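You operate a simulated robot arm through the tools that you are given. There is no shell and no other tool.

The job below is to be done with a simulated robot arm. You get a single attempt, and the scene is never put back.

## Task
Put things in order on the top of the steel table. At the end: the green brush from the top of the steel table stands where the blue felt pad stood; the green chip stands on top of the yellow pad; the blue felt pad stands where the green chip stood; the beige grease brush stands where the green brush stood; whatever was shut is shut again. Leave all else as you found it, and nothing knocked over.

It is judged by the outcome, as a careful person would: the job done as asked, and still so three seconds after it is handed in. It fails if anything else is knocked over, pushed out of place, dropped, spilled or broken.

## Robot
A 7-joint arm with a two-finger gripper, fixed in place. Base frame: the origin is at the foot of the arm, x ahead of it, y to its left, z up; the work surface is at about z = -0.002. Lengths are in m, angles in rad, forces in N, time in s.
With the tool pointing down near the work surface it reaches from about 0.16 to 0.38 m from the base axis. Its first joint turns from -1.257 to 1.257 rad. Payload 0.6 kg.
Tool frame: the origin (TCP) lies between the finger pads and is the grasp point; the fingertips stand 0.022 m ahead of it; z points along the fingers, y is the line along which they close. Largest opening 0.092 m; the body of the gripper starts 0.065 m behind the TCP.
Orientation is that of the tool frame in the base frame, as a unit quaternion [w, x, y, z]. With the fingers straight down and closing along the base's y, the tool's x points along the base's -x, its y along +y and its z along -z.

## Interface
- The arm moves only by the tool arm_command. Its argument "increments" is a list of rows, each a list of 7 numbers: the turn, a rotation vector about the base's x, y, z in rad, then the shift along the base's x, y, z in m, then the finger opening in m, from 0 to 0.092. In form: [[wx, wy, wz, x, y, z, grip], ...]. A call has 1 to 20 rows; each row shifts and turns the commanded pose from where the row before left it. Each row takes 0.2 s and may step no farther than 0.05 m and 0.15 rad from the row before; otherwise, or with a gripper value out of range, the whole call is refused. Where a pose cannot be reached the arm comes as near as it can. A force on the tool above 40 N (or 10 N above the force at the start of the call, whichever is more), or a blocked arm, ends the call early, and 0.2 s more pass. Each finger halts on what it meets, pressing with about 26 N; the grip force reading is that of the motor and also rises with nothing between the fingers. The clock runs only during rows and for 0.2 s after the last one: add rows that do not move to give the fingers time. It gives the time, the measured TCP pose, the force on the tool (base axes), the opening and the grip force at its end, in the units of the frame above (readings bear some noise), with the torque about the TCP (base axes, N m) and any sound that the robot's microphone picked up.
- Cameras (640 x 400 px; columns grow to the right, rows downward): "scene" is fixed at [0.0598, -0.2737, 0.4042]; the picture's right is [0.75, -0.66, 0.00], its down [-0.38, -0.43, -0.82] and it looks along [0.54, 0.61, -0.58] (base axes); focal length 214 px, centre (320, 200). "wrist" rides on the gripper at [0.071, 0.019, -0.102] in the tool frame; the picture's right is [-0.26, 0.97, 0.00], its down [-0.75, -0.20, -0.63] and it looks along [-0.60, -0.16, 0.78] (tool axes); focal length 280 px, centre (320, 200). There is no depth. A picture from a camera that has moved, and an enlarged one, comes with that camera's place and axes in the base frame and with its lens.
- grab_frame(camera): a new picture of that camera. It takes no simulated time.
- inspect(camera, box): a new picture of the part [left, top, right, bottom] of that camera's present view, enlarged. It takes no simulated time.
- sign_off(): hands the job in; it is judged then, once.

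Nothing tells you positions but the pictures and the camera data. Unless the task says otherwise, let go and move clear before handing in.

The tools are called after "Request:" by a JSON object that holds its "fn" and its "kwargs". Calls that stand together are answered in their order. arm_command: Moves the arm, as the interface text tells. Its arguments: {"type":"object","properties":{"increments":{"type":"array","items":{"type":"array","items":{"type":"number"}}}},"required":["increments"]} The other tools are called the same way: grab_frame (camera) takes a picture; inspect (camera, box) takes an enlarged picture of a part of a camera's view; sign_off () hands the job in.

At the start:

```text
time: 0.0
eef_pos: [0.267, -0.0308, 0.2606]
tool_rot: [0.001, 0.0, 1.0, 0.0]
wrist_force: [-0.6, 1.1, -0.5]
torque: [0.02, 0.04, -0.01]
gripper_width: 0.0919
finger_force: 0.0
```

scene: 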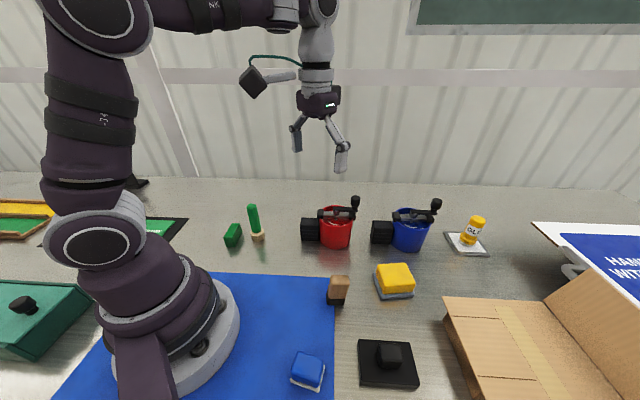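
wrist: 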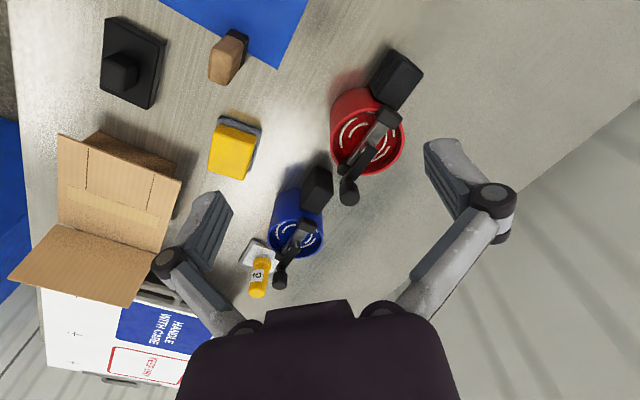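

I see a table with a blue mat, a blue felt pad, a yellow pad, a beige brush, a green block/brush, two clamped cups, a cardboard box and cases. I'll look closer before moving anything.

Request:
{"fn": "inspect", "kwargs": {"camera": "scene", "box": [200, 180, 360, 280]}}

Request:
{"fn": "inspect", "kwargs": {"camera": "scene", "box": [270, 250, 450, 400]}}

Request:
{"fn": "inspect", "kwargs": {"camera": "scene", "box": [0, 170, 240, 370]}}

Request:
{"fn": "inspect", "kwargs": {"camera": "scene", "box": [420, 190, 640, 400]}}

Request:
{"fn": "inspect", "kwargs": {"camera": "wrist", "box": [0, 0, 320, 200]}}

Request:
{"fn": "inspect", "kwargs": {"camera": "wrist", "box": [200, 40, 460, 300]}}

```text
4.00 times, centred on (280, 230) of scene
camera zoom: at [0.0598, -0.2737, 0.4042], right [0.75, -0.66, 0.0], down [-0.38, -0.43, -0.82], along [0.54, 0.61, -0.58], focal length 858 px, centre (480, 80)
```

zoom: 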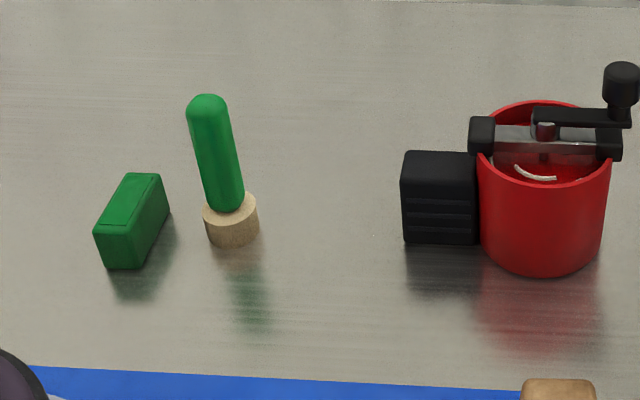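

```text
2.67 times, centred on (360, 325) of scene
camera zoom: at [0.0598, -0.2737, 0.4042], right [0.75, -0.66, 0.0], down [-0.38, -0.43, -0.82], along [0.54, 0.61, -0.58], focal length 572 px, centre (213, -133)
```

zoom: 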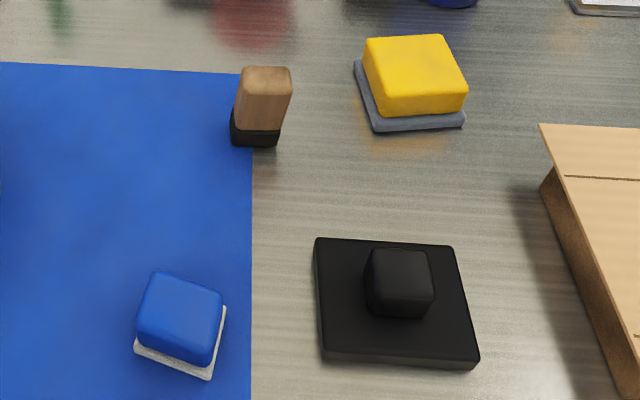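

```text
2.00 times, centred on (120, 270) of scene
camera zoom: at [0.0598, -0.2737, 0.4042], right [0.75, -0.66, 0.0], down [-0.38, -0.43, -0.82], along [0.54, 0.61, -0.58], focal length 429 px, centre (720, 60)
```

zoom: 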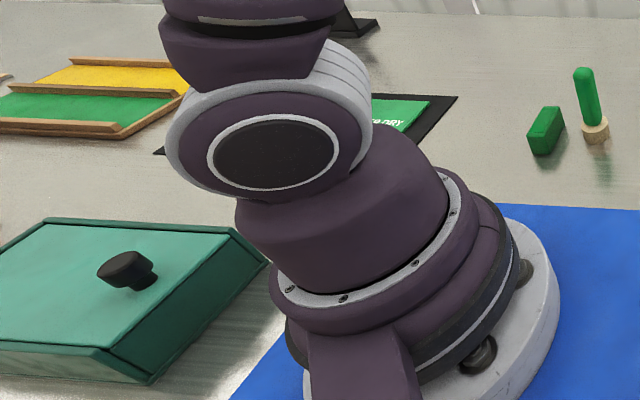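

```text
1.90 times, centred on (530, 295) of scene
camera zoom: at [0.0598, -0.2737, 0.4042], right [0.75, -0.66, 0.0], down [-0.38, -0.43, -0.82], along [0.54, 0.61, -0.58], focal length 408 px, centre (-80, 19)
```

zoom: 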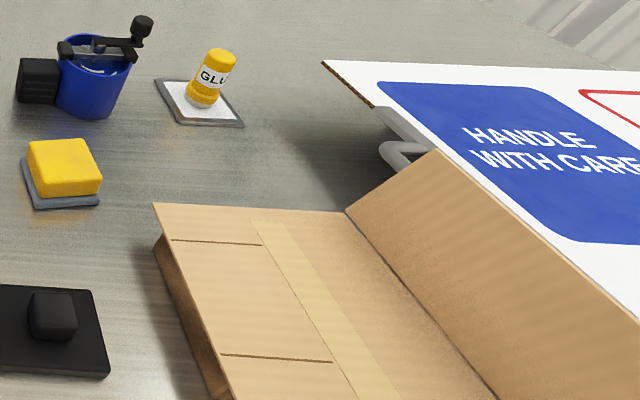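

```text
2.00 times, centred on (160, 100) of wrist
camera zoom: at [0.1966, -0.0115, 0.3623], right [0.26, 0.97, 0.0], down [0.75, -0.2, 0.63], along [0.6, -0.16, -0.78], focal length 561 px, centre (640, 400)
```

zoom: 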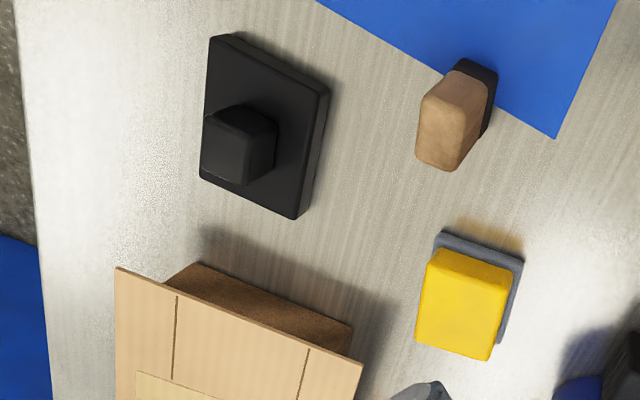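

```text
1.54 times, centred on (330, 170) of wrist
camera zoom: at [0.1966, -0.0115, 0.3623], right [0.26, 0.97, 0.0], down [0.75, -0.2, 0.63], along [0.6, -0.16, -0.78], focal length 431 px, centre (305, 246)
```

zoom: 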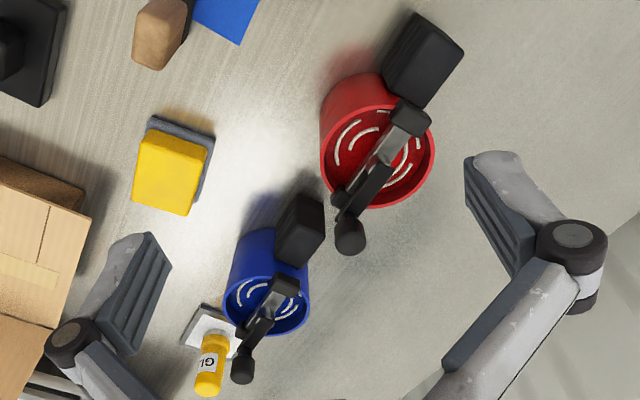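

Objects as I read them: green chip ≈ (0.15, 0.17), green brush ≈ (0.20, 0.13), blue pad ≈ (0.12, -0.18), beige brush ≈ (0.24, -0.12), yellow pad ≈ (0.35, -0.18). Next I turn the arm over the green chip and brush for a closer look.

Request:
{"fn": "arm_command", "kwargs": {"increments": [[0, 0, 0.1333, -0.0195, 0.0268, 0, 0.092], [0, 0, 0.1333, -0.0195, 0.0268, 0, 0.092], [0, 0, 0.1333, -0.0195, 0.0268, 0, 0.092], [0, 0, 0.1333, -0.0195, 0.0268, 0, 0.092], [0, 0, 0.1333, -0.0195, 0.0268, 0, 0.092], [0, 0, 0.1333, -0.0195, 0.0268, 0, 0.092], [0, 0, 0, 0, 0, 0, 0.092]]}}

```text
time: 1.6
eef_pos: [0.1501, 0.1303, 0.2593]
tool_rot: [0.0, -0.39, 0.921, 0.001]
wrist_force: [0.4, -0.2, -0.4]
torque: [-0.01, 0.0, -0.03]
gripper_width: 0.0919
finger_force: 0.0
```

Request:
{"fn": "grab_frame", "kwargs": {"camera": "wrist"}}

Request:
{"fn": "grab_frame", "kwargs": {"camera": "scene"}}

```text
taken
camera wrist: at [0.0867, 0.0932, 0.3615], right [-0.51, 0.86, 0.0], down [0.67, 0.4, 0.63], along [0.54, 0.32, -0.78], focal length 280 px, centre (320, 200)
```

wrist: 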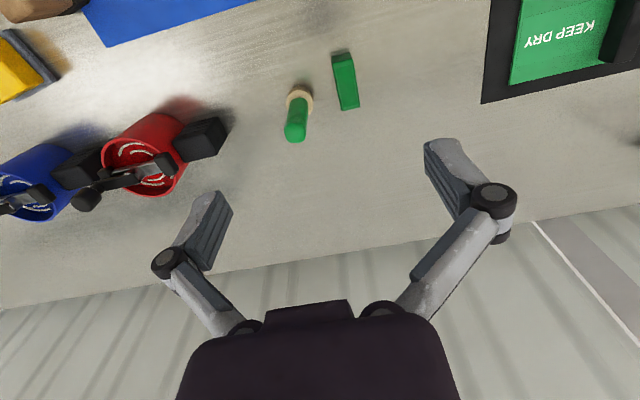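

```text
taken
```

scene: 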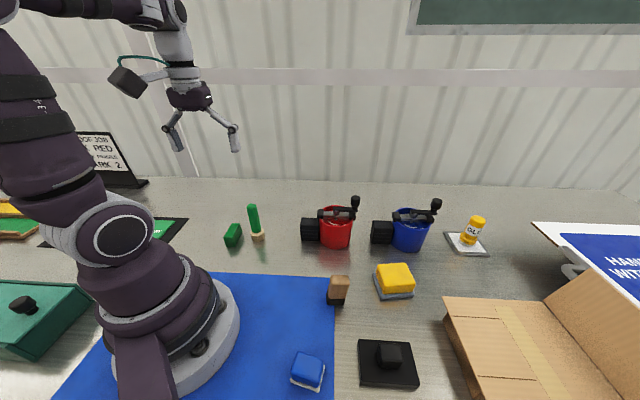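

The chip and the brush with a wooden foot are clearly separate. There's also a sign at the left; I'll zoom on these.

Request:
{"fn": "inspect", "kwargs": {"camera": "wrist", "box": [260, 30, 380, 160]}}

Request:
{"fn": "inspect", "kwargs": {"camera": "scene", "box": [60, 120, 200, 250]}}

Request:
{"fn": "inspect", "kwargs": {"camera": "wrist", "box": [470, 0, 640, 120]}}

Request:
{"fn": "inspect", "kwargs": {"camera": "wrist", "box": [0, 80, 240, 240]}}

```text
3.08 times, centred on (320, 95) of wrist
camera zoom: at [0.0867, 0.0932, 0.3615], right [-0.51, 0.86, 0.0], down [0.67, 0.4, 0.63], along [0.54, 0.32, -0.78], focal length 863 px, centre (320, 523)
```

zoom: 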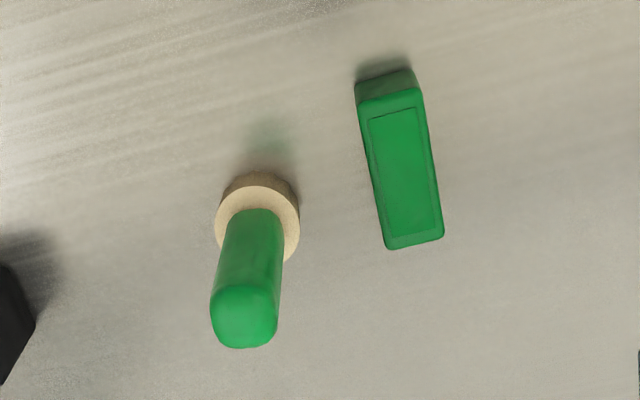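

```text
3.08 times, centred on (130, 185) of scene
camera zoom: at [0.0598, -0.2737, 0.4042], right [0.75, -0.66, 0.0], down [-0.38, -0.43, -0.82], along [0.54, 0.61, -0.58], focal length 660 px, centre (905, 246)
```

zoom: 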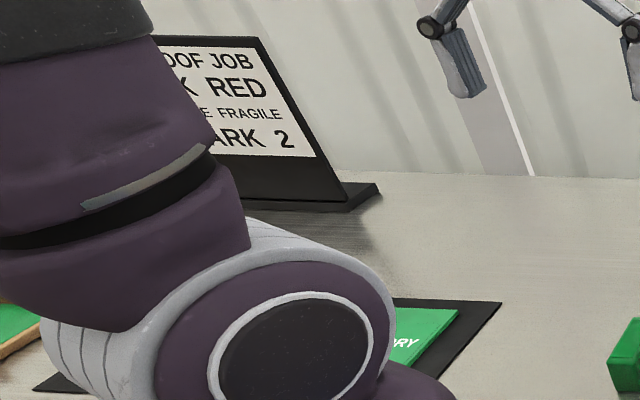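

```text
3.33 times, centred on (555, 60) of wrist
camera zoom: at [0.0867, 0.0932, 0.3615], right [-0.51, 0.86, 0.0], down [0.67, 0.4, 0.63], along [0.54, 0.32, -0.78], focal length 935 px, centre (-463, 667)
```

zoom: 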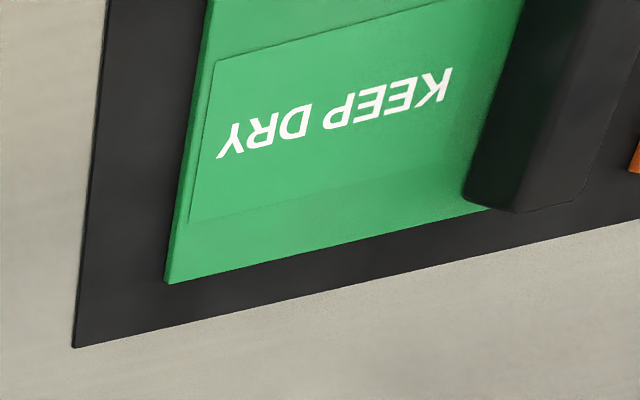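

```text
2.50 times, centred on (120, 160) of wrist
camera zoom: at [0.0867, 0.0932, 0.3615], right [-0.51, 0.86, 0.0], down [0.67, 0.4, 0.63], along [0.54, 0.32, -0.78], focal length 701 px, centre (820, 300)
```

zoom: 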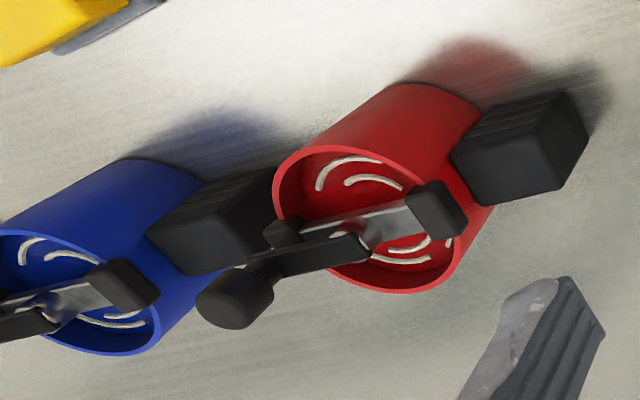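

The chip (≈0.022 × 0.054, height ≈0.033, long axis ≈44°, centre ≈ (0.156, 0.170)) stands about 6 cm from the green brush (≈ (0.204, 0.134), 0.105 tall). Next I swing to the right side to measure the beige brush, the yellow pad and the blue pad.

Request:
{"fn": "arm_command", "kwargs": {"increments": [[0, 0, -0.14, 0.0065, -0.028, 0, 0.092], [0, 0, -0.14, 0.0065, -0.028, 0, 0.092], [0, 0, -0.14, 0.0065, -0.028, 0, 0.092], [0, 0, -0.14, 0.0065, -0.028, 0, 0.092], [0, 0, -0.14, 0.0065, -0.028, 0, 0.092], [0, 0, -0.14, 0, -0.028, 0, 0.092], [0, 0, -0.14, 0, -0.028, 0, 0.092], [0, 0, -0.14, 0, -0.028, 0, 0.092], [0, 0, -0.14, 0, -0.022, 0, 0.092], [0, 0, -0.14, 0, -0.022, 0, 0.092], [0, 0, 0, 0, 0, 0, 0.092]]}}

Request:
{"fn": "grab_frame", "kwargs": {"camera": "wrist"}}

```text
time: 4.0
eef_pos: [0.1821, -0.1382, 0.2624]
tool_rot: [-0.001, 0.296, 0.955, 0.0]
wrist_force: [-0.8, -0.8, -0.4]
torque: [0.03, -0.01, -0.01]
gripper_width: 0.0919
finger_force: 0.1
```

```text
taken
camera wrist: at [0.134, -0.0818, 0.3635], right [0.76, 0.65, 0.0], down [0.51, -0.59, 0.63], along [0.4, -0.48, -0.78], focal length 280 px, centre (320, 200)
```

wrist: 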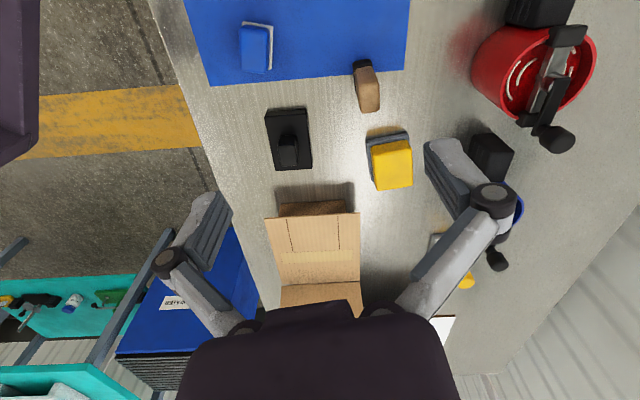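

I can now see a trolley beyond the table edge with other tools (explains "from the top of the steel table"). I'll zoom on the three objects here.

Request:
{"fn": "inspect", "kwargs": {"camera": "wrist", "box": [220, 0, 300, 90]}}

Request:
{"fn": "inspect", "kwargs": {"camera": "wrist", "box": [330, 40, 420, 130]}}

Request:
{"fn": "inspect", "kwargs": {"camera": "wrist", "box": [340, 110, 440, 210]}}

Request:
{"fn": "inspect", "kwargs": {"camera": "wrist", "box": [0, 240, 200, 390]}}

Request:
{"fn": "grab_frame", "kwargs": {"camera": "scene"}}

```text
4.44 times, centred on (260, 45) of wrist
camera zoom: at [0.134, -0.0818, 0.3635], right [0.76, 0.65, 0.0], down [0.51, -0.59, 0.63], along [0.4, -0.48, -0.78], focal length 1246 px, centre (587, 889)
```

zoom: 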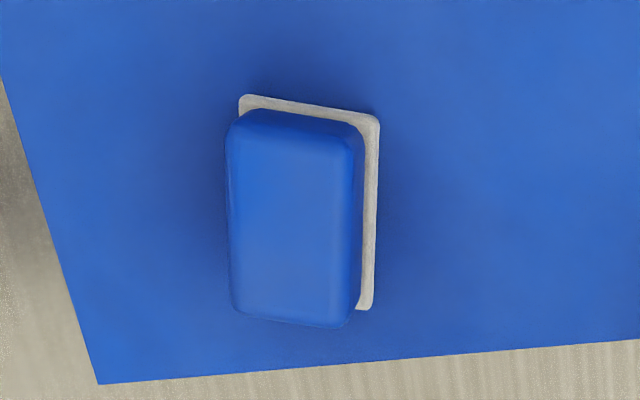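

```text
4.44 times, centred on (375, 85) of wrist
camera zoom: at [0.134, -0.0818, 0.3635], right [0.76, 0.65, 0.0], down [0.51, -0.59, 0.63], along [0.4, -0.48, -0.78], focal length 1246 px, centre (76, 711)
```

zoom: 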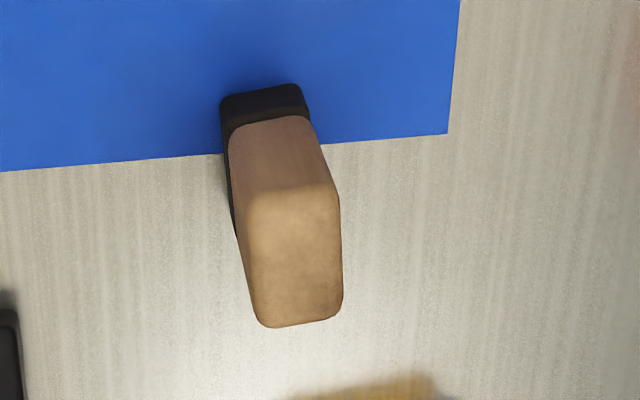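

```text
4.00 times, centred on (390, 160) of wrist
camera zoom: at [0.134, -0.0818, 0.3635], right [0.76, 0.65, 0.0], down [0.51, -0.59, 0.63], along [0.4, -0.48, -0.78], focal length 1122 px, centre (40, 360)
```

zoom: 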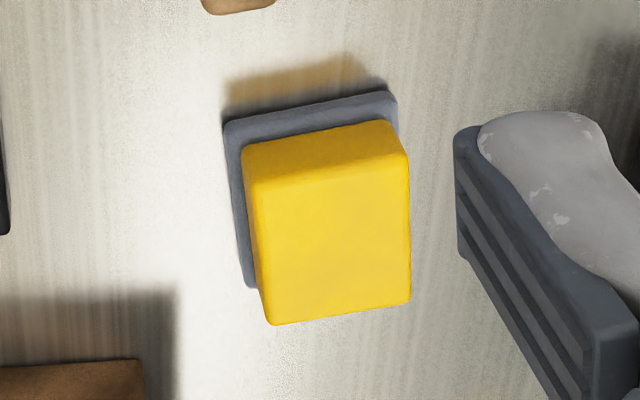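

```text
2.67 times, centred on (100, 315) of wrist
camera zoom: at [0.134, -0.0818, 0.3635], right [0.76, 0.65, 0.0], down [0.51, -0.59, 0.63], along [0.4, -0.48, -0.78], focal length 748 px, centre (907, -107)
```

zoom: 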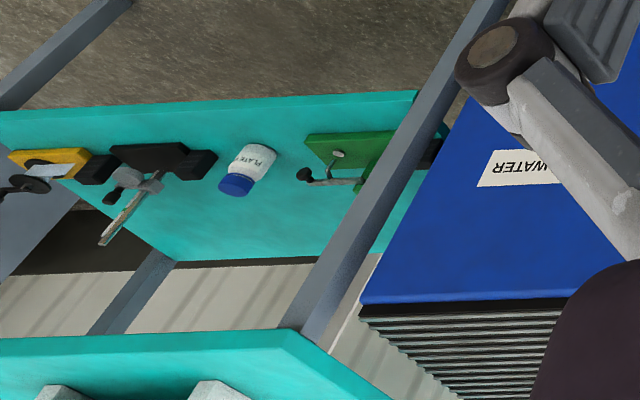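

```text
taken
```

scene: 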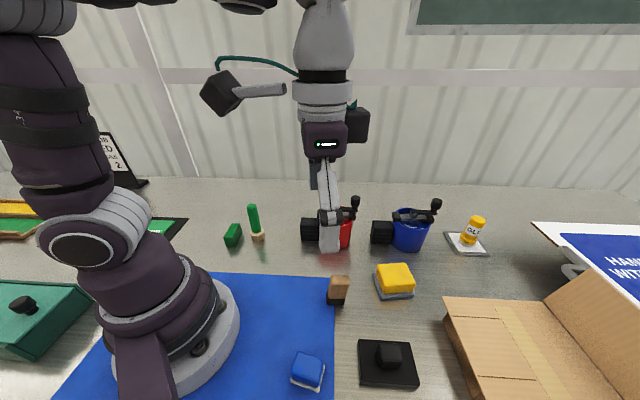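

Measured: blue pad centre ≈ (0.121, -0.177), long axis ≈ -57°; beige brush ≈ (0.235, -0.121); yellow pad top ≈ (0.346, -0.175) at z ≈ 0.04. First comes the chip: I go above it with the gripper tilted slightly outward (helps reach at the yellow pad and clears the green brush) and check alignment.

Request:
{"fn": "arm_command", "kwargs": {"increments": [[0, 0, 0.1365, 0.004, 0.0308, 0, 0.07], [0, 0, 0.1365, 0.004, 0.0308, 0, 0.05], [0, 0, 0.1365, 0.004, 0.0308, 0, 0.046], [0, 0, 0.1365, 0.004, 0.0308, 0, 0.046], [0, 0, 0.1365, 0.004, 0.0308, 0, 0.046], [0, 0, 0.1365, -0.0093, 0.0308, 0, 0.046], [0, 0, 0.1365, -0.0093, 0.0308, 0, 0.046], [0, 0, 0.1365, -0.0093, 0.0308, 0, 0.046], [0, 0, 0.1365, -0.0093, 0.0308, 0, 0.046], [0, 0, 0.1365, -0.0093, 0.0308, 0, 0.046], [0.0866, -0.0902, 0, 0, 0, -0.03, 0.046], [0.0866, -0.0902, 0, 0, 0, -0.03, 0.046], [0, 0, 0, 0, 0, -0.03, 0.046], [0, 0, 0, 0, 0, 0, 0.046]]}}

Request:
{"fn": "grab_frame", "kwargs": {"camera": "wrist"}}

Request:
{"fn": "grab_frame", "kwargs": {"camera": "scene"}}

```text
time: 7.0
eef_pos: [0.1567, 0.1696, 0.1691]
tool_rot: [0.117, -0.37, 0.92, 0.047]
wrist_force: [-0.2, -0.2, 0.0]
torque: [0.01, -0.04, -0.04]
gripper_width: 0.0462
finger_force: 0.1
```

```text
taken
camera wrist: at [0.0755, 0.1189, 0.2511], right [-0.49, 0.87, 0.06], down [0.56, 0.25, 0.79], along [0.67, 0.42, -0.61], focal length 280 px, centre (320, 200)
```

wrist: 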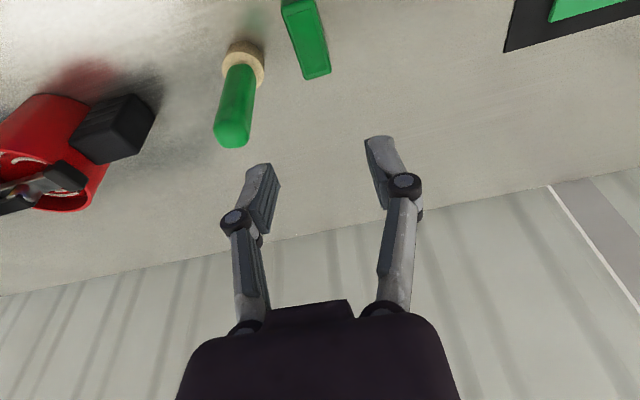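

```text
taken
```

scene: 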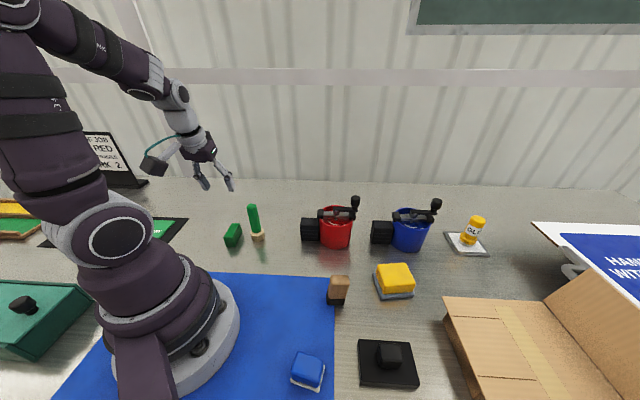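

The tilt is right and the chip lies between the finger lines. I lower to just above the chip and check again.

Request:
{"fn": "arm_command", "kwargs": {"increments": [[0, 0, 0, 0, 0, -0.03, 0.046], [0, 0, 0, 0, 0, -0.03, 0.046], [0, 0, 0, 0, 0, -0.03, 0.046], [0, 0, 0, 0, 0, 0, 0.046]]}}

Request:
{"fn": "inspect", "kwargs": {"camera": "scene", "box": [180, 170, 300, 260]}}

Request:
{"fn": "grab_frame", "kwargs": {"camera": "wrist"}}

```text
time: 8.0
eef_pos: [0.155, 0.1697, 0.0789]
tool_rot: [0.115, -0.37, 0.921, 0.046]
wrist_force: [-0.2, 0.4, 0.0]
torque: [-0.02, 0.03, 0.02]
gripper_width: 0.046
finger_force: 0.1
```

```text
4.44 times, centred on (240, 215) of scene
camera zoom: at [0.0598, -0.2737, 0.4042], right [0.75, -0.66, 0.0], down [-0.38, -0.43, -0.82], along [0.54, 0.61, -0.58], focal length 953 px, centre (676, 133)
```

zoom: 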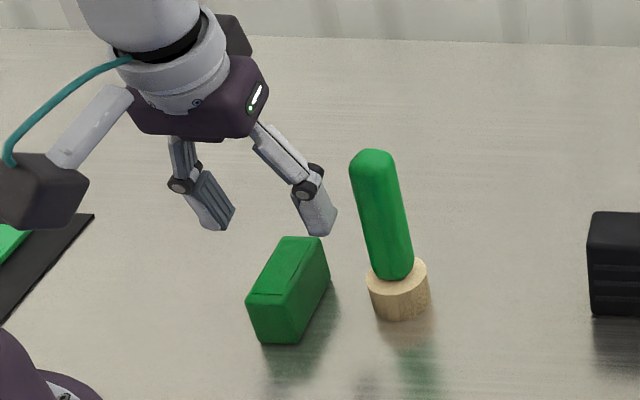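

```text
taken
camera wrist: at [0.0741, 0.1187, 0.1615], right [-0.49, 0.87, 0.06], down [0.56, 0.25, 0.79], along [0.67, 0.42, -0.61], focal length 280 px, centre (320, 200)
```

wrist: 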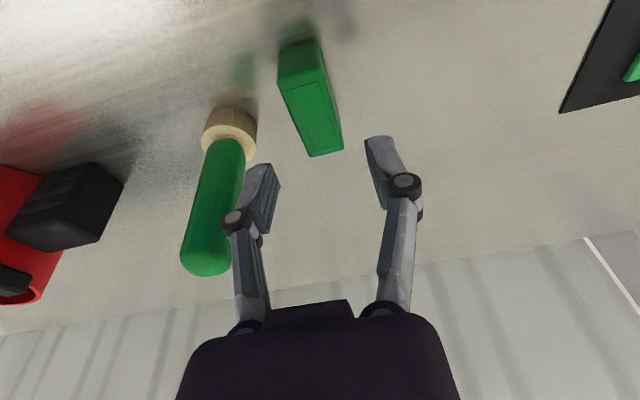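

Chip centre re-measured at ≈ (0.155, 0.171), brush axis ≈ (0.205, 0.134), leaving clearance for the near finger. I narrow the opening a little, lower around the chip and close.

Request:
{"fn": "arm_command", "kwargs": {"increments": [[0, 0, 0, 0.0, 0.001, 0, 0.04], [0, 0, 0, 0, 0, -0.02, 0.04], [0, 0, 0, 0, 0, -0.02, 0.04], [0, 0, 0, 0, 0, -0.013, 0.04], [0, 0, 0, 0, 0, 0, 0.04]]}}

Request:
{"fn": "inspect", "kwargs": {"camera": "scene", "box": [180, 180, 300, 260]}}

Request:
{"fn": "grab_frame", "kwargs": {"camera": "wrist"}}

```text
time: 9.2
eef_pos: [0.1551, 0.1694, 0.0262]
tool_rot: [0.116, -0.37, 0.92, 0.047]
wrist_force: [0.5, 0.4, 0.4]
torque: [0.02, 0.03, 0.0]
gripper_width: 0.0399
finger_force: 0.1
```

```text
5.00 times, centred on (240, 220) of scene
camera zoom: at [0.0598, -0.2737, 0.4042], right [0.75, -0.66, 0.0], down [-0.38, -0.43, -0.82], along [0.54, 0.61, -0.58], focal length 1072 px, centre (720, 100)
```

zoom: 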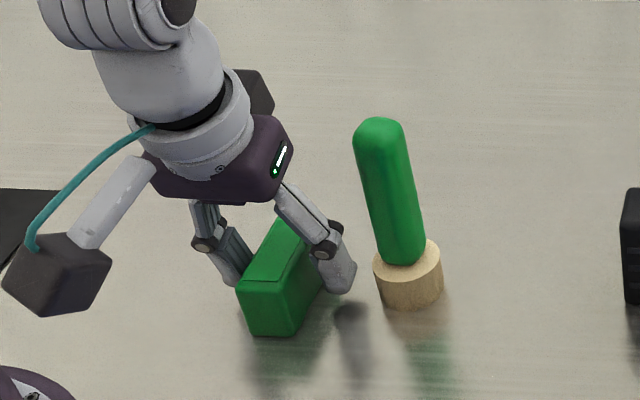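

```text
taken
camera wrist: at [0.0751, 0.1186, 0.1084], right [-0.49, 0.87, 0.06], down [0.56, 0.25, 0.79], along [0.67, 0.42, -0.61], focal length 280 px, centre (320, 200)
```

wrist: 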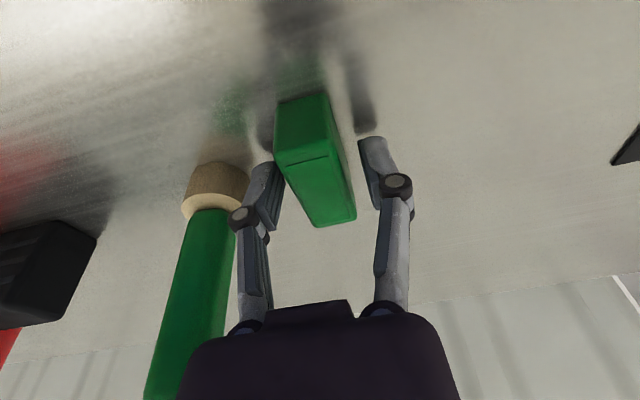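

The chip is between the fingers with room on both sides. I close the gripper.

Request:
{"fn": "arm_command", "kwargs": {"increments": [[0, 0, 0, 0, 0, 0, 0.03], [0, 0, 0, 0, 0, 0, 0.02], [0, 0, 0, 0, 0, 0, 0.014], [0, 0, 0, 0, 0, 0, 0.01], [0, 0, 0, 0, 0, 0, 0.01]]}}

Request:
{"fn": "grab_frame", "kwargs": {"camera": "wrist"}}

```text
time: 10.4
eef_pos: [0.1557, 0.1699, 0.0269]
tool_rot: [0.115, -0.371, 0.92, 0.046]
wrist_force: [1.4, 0.4, 1.5]
torque: [0.01, -0.01, 0.02]
gripper_width: 0.0227
finger_force: 25.9
```

```text
taken
camera wrist: at [0.0751, 0.1186, 0.1086], right [-0.49, 0.87, 0.06], down [0.56, 0.25, 0.79], along [0.67, 0.42, -0.61], focal length 280 px, centre (320, 200)
```

wrist: 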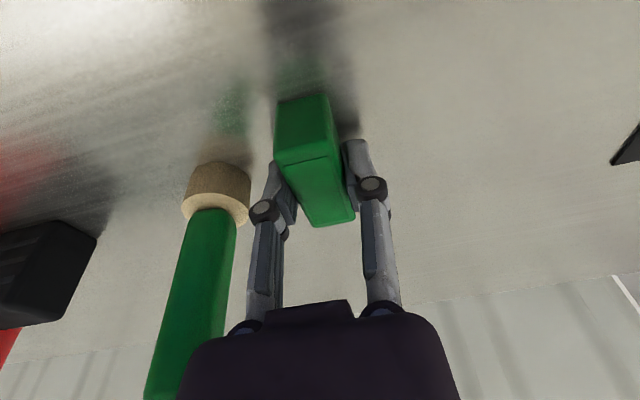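

Chip gripped (opening 0.0227, force 26 N). I lift it, then swing it over to above the yellow pad.

Request:
{"fn": "arm_command", "kwargs": {"increments": [[0, 0, 0, 0, 0, 0.02, 0.01], [0, 0, 0, 0, 0, 0.03, 0.01], [0, 0, 0, 0, 0, 0.04, 0.01], [0, 0, 0, 0, 0, 0.045, 0.01], [0, 0, 0, 0, 0, 0.045, 0.01], [0, 0, -0.141, 0.019, -0.0346, 0, 0.01], [0, 0, -0.141, 0.019, -0.0346, 0, 0.01], [0, 0, -0.141, 0.019, -0.0346, 0, 0.01], [0, 0, -0.141, 0.019, -0.0346, 0, 0.01], [0, 0, -0.141, 0.019, -0.0346, 0, 0.01], [0, 0, -0.141, 0.019, -0.0346, 0, 0.01], [0, 0, -0.141, 0.019, -0.0346, 0, 0.01], [0, 0, -0.141, 0.019, -0.0346, 0, 0.01], [0, 0, -0.141, 0.019, -0.0346, 0, 0.01], [0, 0, -0.141, 0.019, -0.0346, 0, 0.01], [0, 0, 0, 0, 0, 0, 0.01]]}}

Request:
{"fn": "grab_frame", "kwargs": {"camera": "wrist"}}

Request:
{"fn": "grab_frame", "kwargs": {"camera": "scene"}}

```text
time: 13.8
eef_pos: [0.3466, -0.1755, 0.2075]
tool_rot: [0.117, 0.315, 0.941, -0.039]
wrist_force: [-0.1, -0.5, -0.9]
torque: [-0.03, 0.0, 0.0]
gripper_width: 0.0231
finger_force: 26.0
```

```text
taken
camera wrist: at [0.2833, -0.1037, 0.2895], right [0.78, 0.62, 0.06], down [0.34, -0.51, 0.79], along [0.52, -0.6, -0.61], focal length 280 px, centre (320, 200)
```

wrist: 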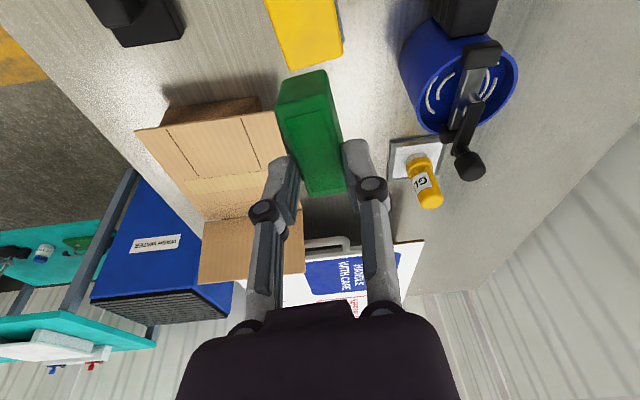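

```text
taken
```

scene: 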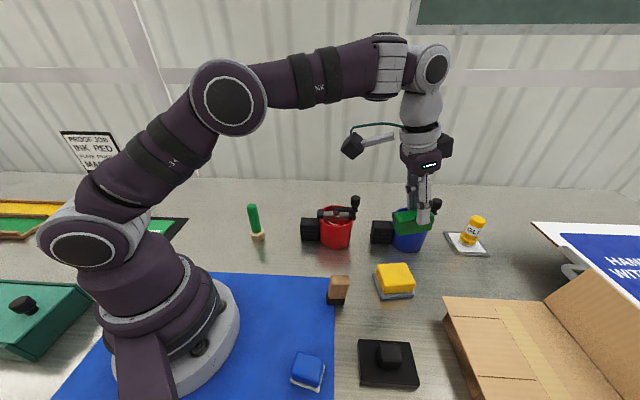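

Reached the pose above the yellow pad without trouble. I lower part way and check alignment over the pad.

Request:
{"fn": "arm_command", "kwargs": {"increments": [[0, 0, 0, 0, 0, -0.04, 0.01], [0, 0, 0, 0, 0, -0.04, 0.01], [0, 0, 0, 0, 0, -0.02, 0.01], [0, 0, 0, 0, 0, 0, 0.01]]}}

Request:
{"fn": "grab_frame", "kwargs": {"camera": "wrist"}}

Request:
{"fn": "inspect", "kwargs": {"camera": "scene", "box": [350, 200, 460, 310]}}

```text
time: 14.8
eef_pos: [0.3482, -0.1771, 0.1084]
tool_rot: [0.118, 0.314, 0.941, -0.04]
wrist_force: [0.5, 0.4, 0.3]
torque: [-0.01, -0.03, -0.03]
gripper_width: 0.0227
finger_force: 26.1
```

```text
taken
camera wrist: at [0.2845, -0.1042, 0.1898], right [0.78, 0.62, 0.06], down [0.34, -0.51, 0.79], along [0.52, -0.6, -0.61], focal length 280 px, centre (320, 200)
```

wrist: 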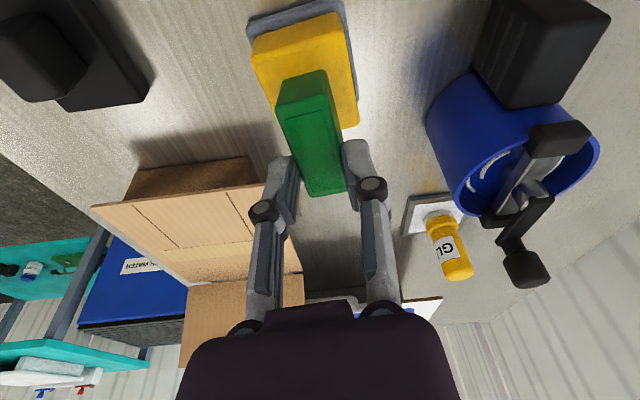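

```text
3.64 times, centred on (405, 255) of scene
camera zoom: at [0.0598, -0.2737, 0.4042], right [0.75, -0.66, 0.0], down [-0.38, -0.43, -0.82], along [0.54, 0.61, -0.58], focal length 780 px, centre (11, 0)
```

zoom: 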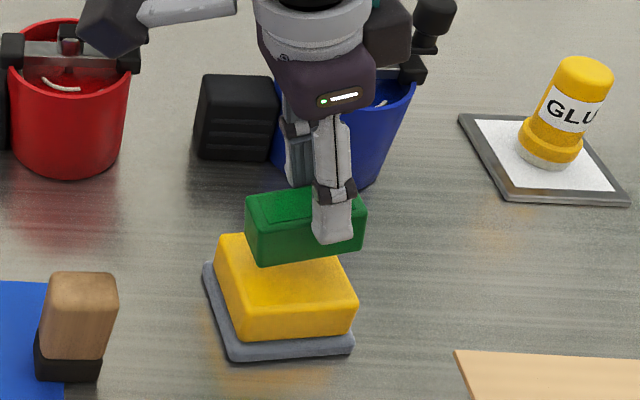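

Request:
{"fn": "inspect", "kwargs": {"camera": "wrist", "box": [230, 0, 390, 210]}}

```text
1.90 times, centred on (310, 105) of wrist
camera zoom: at [0.2845, -0.1042, 0.1898], right [0.78, 0.62, 0.06], down [0.34, -0.51, 0.79], along [0.52, -0.6, -0.61], focal length 534 px, centre (339, 381)
```

zoom: 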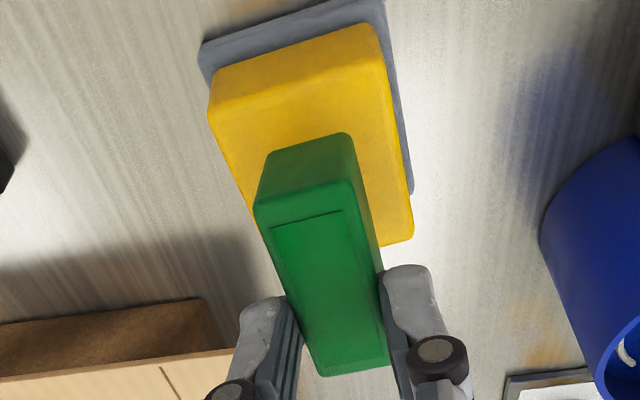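

The wrist and scene views show the chip has slid about 2 cm down in the grip and pitched roughly 10° (near end low), but it is now stable and sits over the pad (top centre ≈ (0.346, -0.175)). I lower it gently and slowly, correcting a few mm sideways.

Request:
{"fn": "arm_command", "kwargs": {"increments": [[0, 0, 0, -0.0003, 0.0003, -0.001, 0.01], [0, 0, 0, -0.0005, 0.0005, -0.002, 0.01], [0, 0, 0, -0.0005, 0.0005, -0.002, 0.01], [0, 0, 0, -0.0005, 0.0005, -0.002, 0.01], [0, 0, 0, -0.0005, 0.0005, -0.002, 0.01], [0, 0, 0, -0.0005, 0.0005, -0.002, 0.01], [0, 0, 0, 0, 0, -0.001, 0.01]]}}

Request:
{"fn": "inspect", "kwargs": {"camera": "wrist", "box": [230, 0, 390, 210]}}

Request:
{"fn": "inspect", "kwargs": {"camera": "scene", "box": [350, 220, 450, 310]}}

```text
time: 16.4
eef_pos: [0.3432, -0.1726, 0.0949]
tool_rot: [0.119, 0.314, 0.941, -0.04]
wrist_force: [-1.3, 2.0, 8.0]
torque: [0.1, 0.28, -0.05]
gripper_width: 0.023
finger_force: 26.0
```

```text
1.90 times, centred on (310, 105) of wrist
camera zoom: at [0.2806, -0.1002, 0.177], right [0.78, 0.62, 0.07], down [0.34, -0.51, 0.79], along [0.52, -0.6, -0.61], focal length 534 px, centre (339, 381)
```

zoom: 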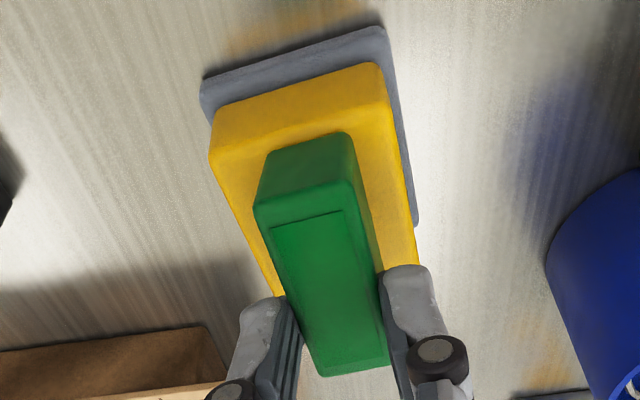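

```text
4.44 times, centred on (400, 265) of scene
camera zoom: at [0.0597, -0.2737, 0.4042], right [0.75, -0.66, 0.0], down [-0.38, -0.43, -0.82], along [0.54, 0.61, -0.58], focal length 953 px, centre (-36, -89)
```

zoom: 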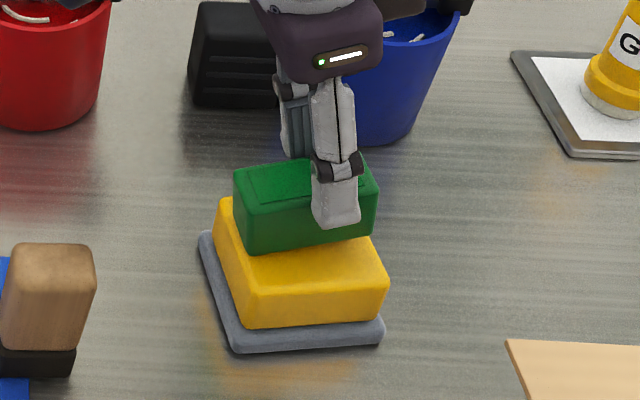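

Contact with the pad is felt (8 N) at the chip's near edge, and the chip is centred over the pad. I now rotate the tool about that edge to lay the far end of the chip flat.

Request:
{"fn": "arm_command", "kwargs": {"increments": [[0, 0, 0, 0, 0, 0.001, 0.01], [0.02555, 0.03396, 0, 0.00184, -0.00138, -0.0011, 0.01], [0.02555, 0.03396, 0, 0.00184, -0.00138, -0.0011, 0.01], [0.02555, 0.03396, 0, 0.00184, -0.00138, -0.0011, 0.01], [0.02555, 0.03396, 0, 0.00184, -0.00138, -0.0011, 0.01], [0, 0, 0, 0, 0, 0, 0.01]]}}

Request:
{"fn": "inspect", "kwargs": {"camera": "wrist", "box": [230, 0, 390, 210]}}

Request:
{"fn": "inspect", "kwargs": {"camera": "scene", "box": [350, 220, 450, 310]}}

```text
time: 17.8
eef_pos: [0.3497, -0.177, 0.0906]
tool_rot: [0.037, 0.316, 0.948, -0.012]
wrist_force: [-0.4, -1.1, 0.2]
torque: [0.03, 0.02, 0.01]
gripper_width: 0.023
finger_force: 26.0
```

```text
1.90 times, centred on (310, 105) of wrist
camera zoom: at [0.2997, -0.1149, 0.188], right [0.79, 0.61, 0.02], down [0.44, -0.58, 0.68], along [0.43, -0.53, -0.73], focal length 534 px, centre (339, 381)
```

zoom: 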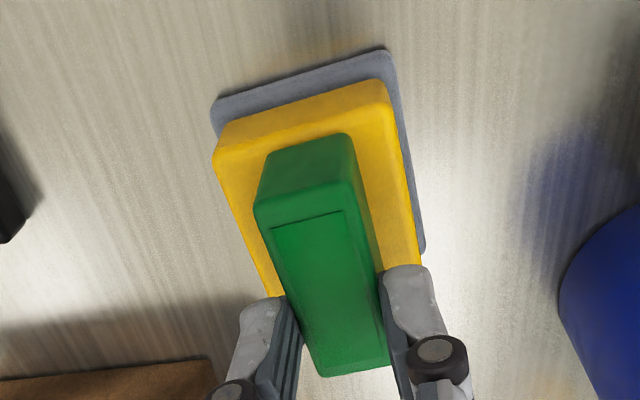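

```text
4.44 times, centred on (400, 265) of scene
camera zoom: at [0.0598, -0.2737, 0.4042], right [0.75, -0.66, 0.0], down [-0.38, -0.43, -0.82], along [0.54, 0.61, -0.58], focal length 953 px, centre (-36, -89)
```

zoom: 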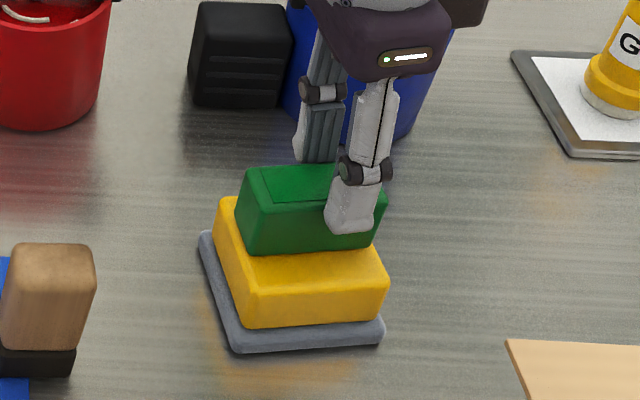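

The chip now looks level and just above the pad. I lower in 1 mm steps to touch.

Request:
{"fn": "arm_command", "kwargs": {"increments": [[0, 0, 0, 0, 0, -0.001, 0.01], [0, 0, 0, 0, 0, -0.001, 0.01], [0, 0, 0, 0, 0, 0, 0.01]]}}

```text
time: 18.6
eef_pos: [0.3514, -0.1779, 0.0895]
tool_rot: [0.039, 0.316, 0.948, -0.013]
wrist_force: [0.7, -1.0, 10.7]
torque: [-0.08, 0.11, 0.04]
gripper_width: 0.0231
finger_force: 26.7
```

Firm contact. I relieve slightly, open the fingers and then check before rising.

Request:
{"fn": "arm_command", "kwargs": {"increments": [[0, 0, 0, 0, 0, 0.0006, 0.01], [0, 0, 0, 0, 0, 0, 0.024], [0, 0, 0, 0, 0, 0, 0.03], [0, 0, 0, 0, 0, 0, 0.036], [0, 0, 0, 0, 0, 0, 0.04], [0, 0, 0, 0, 0, 0, 0.04]]}}

Request:
{"fn": "inspect", "kwargs": {"camera": "scene", "box": [350, 220, 450, 310]}}

Request:
{"fn": "inspect", "kwargs": {"camera": "wrist", "box": [230, 0, 390, 210]}}

```text
time: 20.0
eef_pos: [0.3495, -0.1779, 0.0903]
tool_rot: [0.038, 0.315, 0.948, -0.013]
wrist_force: [-0.6, 0.3, -0.1]
torque: [-0.02, 0.04, 0.03]
gripper_width: 0.0402
finger_force: 0.1
```

```text
4.44 times, centred on (400, 265) of scene
camera zoom: at [0.0598, -0.2737, 0.4042], right [0.75, -0.66, 0.0], down [-0.38, -0.43, -0.82], along [0.54, 0.61, -0.58], focal length 953 px, centre (-36, -89)
```

zoom: 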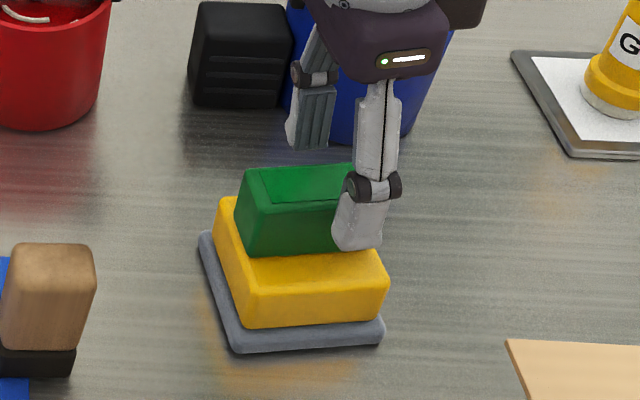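

```text
1.90 times, centred on (310, 105) of wrist
camera zoom: at [0.2996, -0.1145, 0.187], right [0.79, 0.61, 0.02], down [0.44, -0.58, 0.68], along [0.43, -0.53, -0.73], focal length 534 px, centre (339, 381)
```

zoom: 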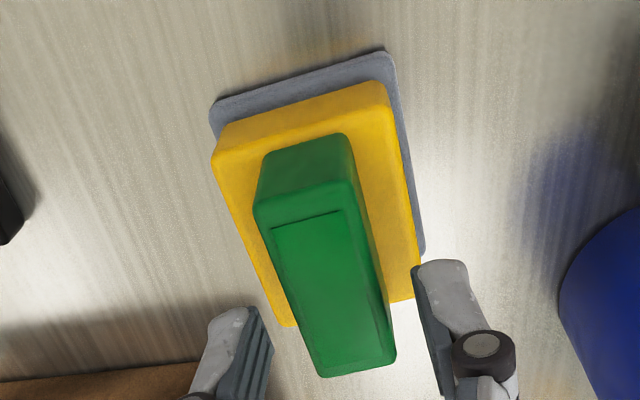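

The chip rests on the yellow pad. I back off straight up and go over the blue felt pad, tool straight down, aligned with its long axis.

Request:
{"fn": "arm_command", "kwargs": {"increments": [[0, 0, 0, 0, 0, 0.02, 0.042], [0, 0, 0, 0, 0, 0.04, 0.05], [0, 0, 0, 0, 0, 0.045, 0.06], [0.0481, 0.0639, 0, 0, 0, 0, 0.06], [0, 0, -0.1, -0.0383, 0.0001, 0, 0.06], [0, 0, -0.1, -0.0383, 0.0001, 0, 0.06], [0, 0, -0.1, -0.0383, 0.0001, 0, 0.06], [0, 0, -0.055, -0.0383, 0.0001, 0, 0.06], [0, 0, 0, -0.0383, 0.0001, 0, 0.06], [0, 0, 0, -0.0383, 0.0001, -0.02, 0.06], [0, 0, 0, 0, 0, -0.03, 0.06], [0, 0, 0, 0, 0, 0, 0.06]]}}

Request:
{"fn": "grab_frame", "kwargs": {"camera": "wrist"}}

Request:
{"fn": "grab_frame", "kwargs": {"camera": "scene"}}

```text
time: 22.6
eef_pos: [0.1353, -0.1575, 0.1363]
tool_rot: [0.0, 0.456, 0.89, -0.001]
wrist_force: [-0.3, 0.1, 0.1]
torque: [0.0, -0.03, 0.0]
gripper_width: 0.06
finger_force: 0.0
out of reach, approached as far as the arm can: row 2, 3, 4, 8
```

```text
taken
camera wrist: at [0.109, -0.0873, 0.2379], right [0.94, 0.35, 0.0], down [0.28, -0.73, 0.62], along [0.22, -0.58, -0.78], focal length 280 px, centre (320, 200)
```

wrist: 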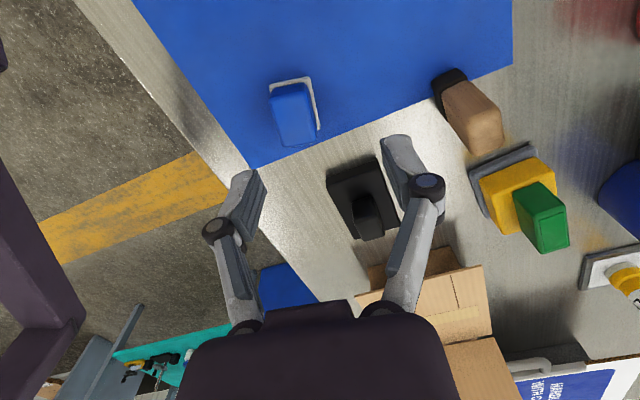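

```text
taken
```

scene: 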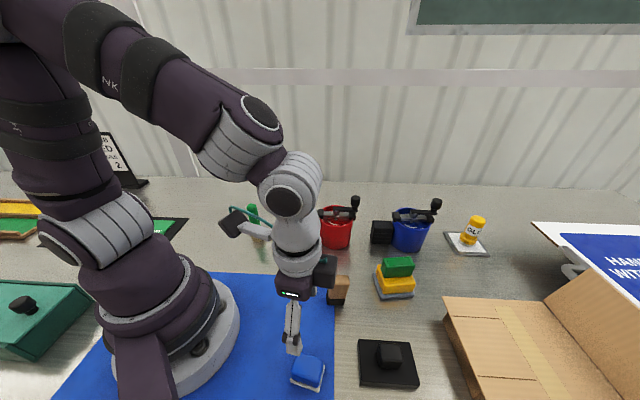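

The pull-up at the far pad hit the reach limit, so the arm ended at (0.135, -0.158), yaw ≈ -0.95; fine. I zoom on the blue pad to get its exact place from here.

Request:
{"fn": "inspect", "kwargs": {"camera": "wrist", "box": [250, 60, 340, 160]}}

Request:
{"fn": "inspect", "kwargs": {"camera": "scene", "box": [270, 330, 350, 400]}}

Request:
{"fn": "inspect", "kwargs": {"camera": "scene", "box": [360, 245, 430, 305]}}

```text
4.00 times, centred on (295, 110) of wrist
camera zoom: at [0.109, -0.0873, 0.2379], right [0.94, 0.35, 0.0], down [0.28, -0.73, 0.62], along [0.22, -0.58, -0.78], focal length 1122 px, centre (420, 560)
```

zoom: 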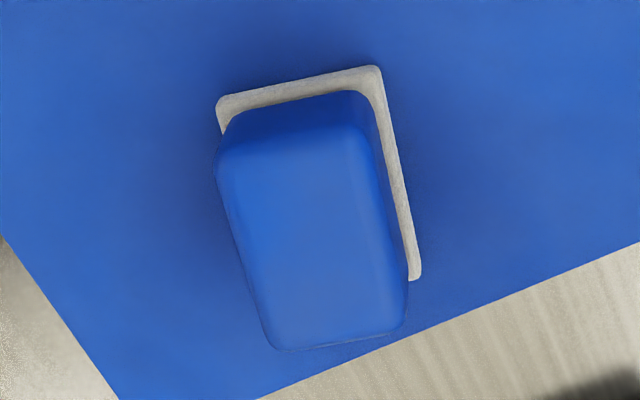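

```text
5.71 times, centred on (310, 365) of scene
camera zoom: at [0.0598, -0.2737, 0.4042], right [0.75, -0.66, 0.0], down [-0.38, -0.43, -0.82], along [0.54, 0.61, -0.58], focal length 1226 px, centre (377, -743)
```

zoom: 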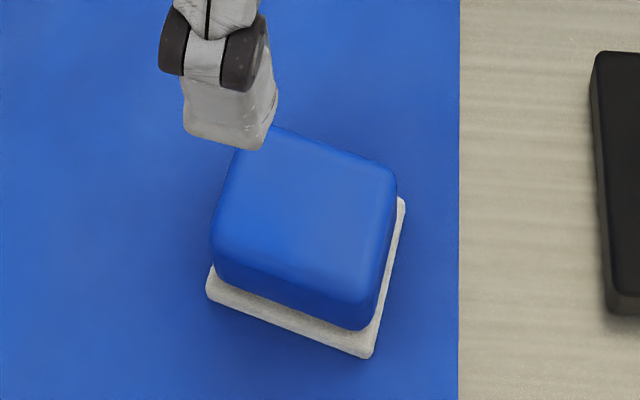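

```text
6.67 times, centred on (395, 275) of scene
camera zoom: at [0.0598, -0.2737, 0.4042], right [0.75, -0.66, 0.0], down [-0.38, -0.43, -0.82], along [0.54, 0.61, -0.58], focal length 1430 px, centre (-180, -300)
```

zoom: 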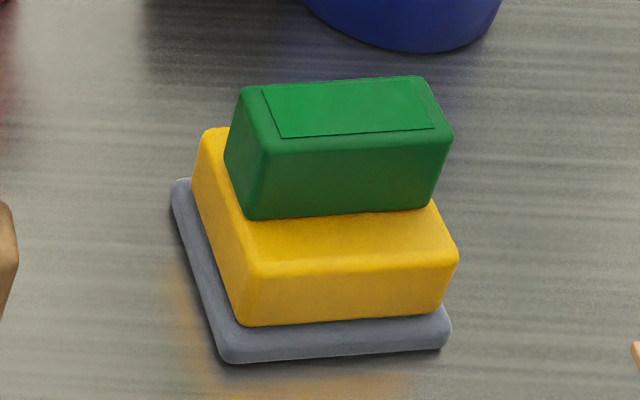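

Chip is well centred on the yellow pad (≈(0.345, -0.175)). Blue pad centre confirmed at (0.121, -0.177), long axis ≈ -58.5°. I move directly above it.

Request:
{"fn": "arm_command", "kwargs": {"increments": [[0, 0, -0.035, -0.0072, -0.0098, 0, 0.056], [0, 0, -0.035, -0.0072, -0.0098, 0, 0.056], [0, 0, 0, 0, 0, -0.03, 0.056], [0, 0, 0, 0, 0, -0.02, 0.056], [0, 0, 0, 0, 0, 0, 0.056]]}}

Request:
{"fn": "grab_frame", "kwargs": {"camera": "wrist"}}

Request:
{"fn": "inspect", "kwargs": {"camera": "scene", "box": [250, 280, 370, 400]}}

```text
time: 23.8
eef_pos: [0.1216, -0.1787, 0.0869]
tool_rot: [0.0, 0.486, 0.874, 0.0]
wrist_force: [-0.4, 0.2, -0.7]
torque: [0.0, 0.02, 0.0]
gripper_width: 0.056
finger_force: 0.1
```

```text
taken
camera wrist: at [0.1008, -0.1077, 0.1883], right [0.96, 0.29, 0.0], down [0.22, -0.75, 0.62], along [0.18, -0.6, -0.78], focal length 280 px, centre (320, 200)
```

wrist: 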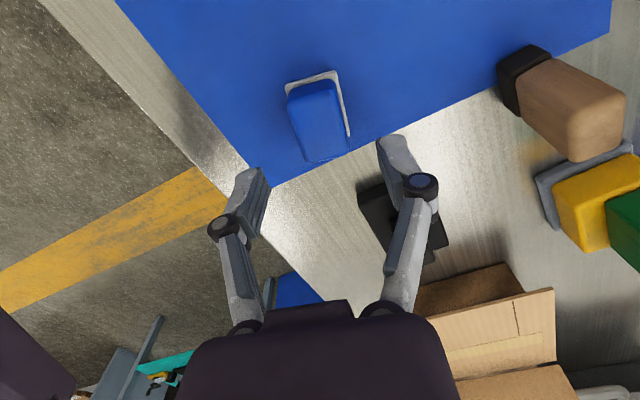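

```text
3.33 times, centred on (310, 340) of scene
camera zoom: at [0.0598, -0.2737, 0.4042], right [0.75, -0.66, 0.0], down [-0.38, -0.43, -0.82], along [0.54, 0.61, -0.58], focal length 715 px, centre (353, -267)
```

zoom: 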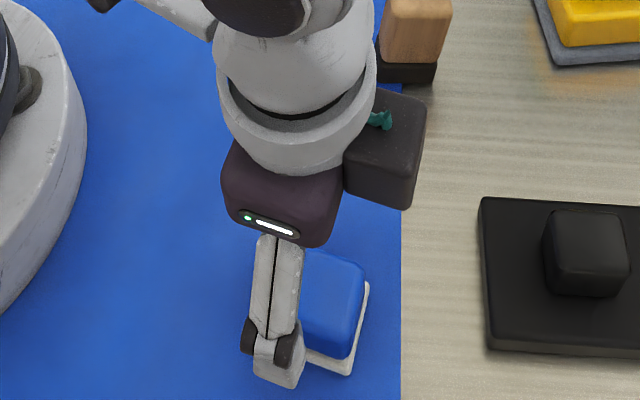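

Aligned (yaw -1.015, centred within 2 mm). I lower so the fingertips stay just above the white base plate, then close on the blue body.

Request:
{"fn": "arm_command", "kwargs": {"increments": [[0, 0, 0, -0.0005, 0.001, -0.02, 0.056], [0, 0, 0, 0, 0, -0.02, 0.056], [0, 0, 0, 0, 0, -0.0165, 0.056], [0, 0, 0, 0, 0, 0, 0.05], [0, 0, 0, 0, 0, 0, 0.044]]}}

Request:
{"fn": "grab_frame", "kwargs": {"camera": "wrist"}}

Request:
{"fn": "inspect", "kwargs": {"camera": "scene", "box": [250, 310, 370, 400]}}

```text
time: 25.0
eef_pos: [0.1199, -0.178, 0.0296]
tool_rot: [0.0, 0.486, 0.874, 0.0]
wrist_force: [-0.3, 0.4, -0.4]
torque: [-0.01, 0.0, -0.01]
gripper_width: 0.0438
finger_force: 0.1
```

```text
taken
camera wrist: at [0.1002, -0.1076, 0.1324], right [0.96, 0.29, 0.0], down [0.22, -0.75, 0.62], along [0.18, -0.6, -0.78], focal length 280 px, centre (320, 200)
```

wrist: 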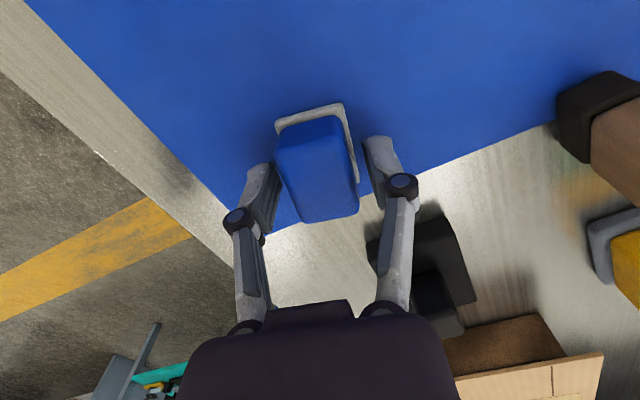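

```text
4.44 times, centred on (310, 355) of scene
camera zoom: at [0.0598, -0.2737, 0.4042], right [0.75, -0.66, 0.0], down [-0.38, -0.43, -0.82], along [0.54, 0.61, -0.58], focal length 953 px, centre (364, -489)
```

zoom: 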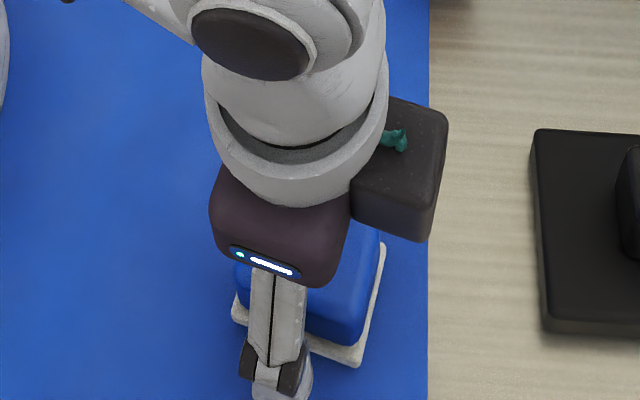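

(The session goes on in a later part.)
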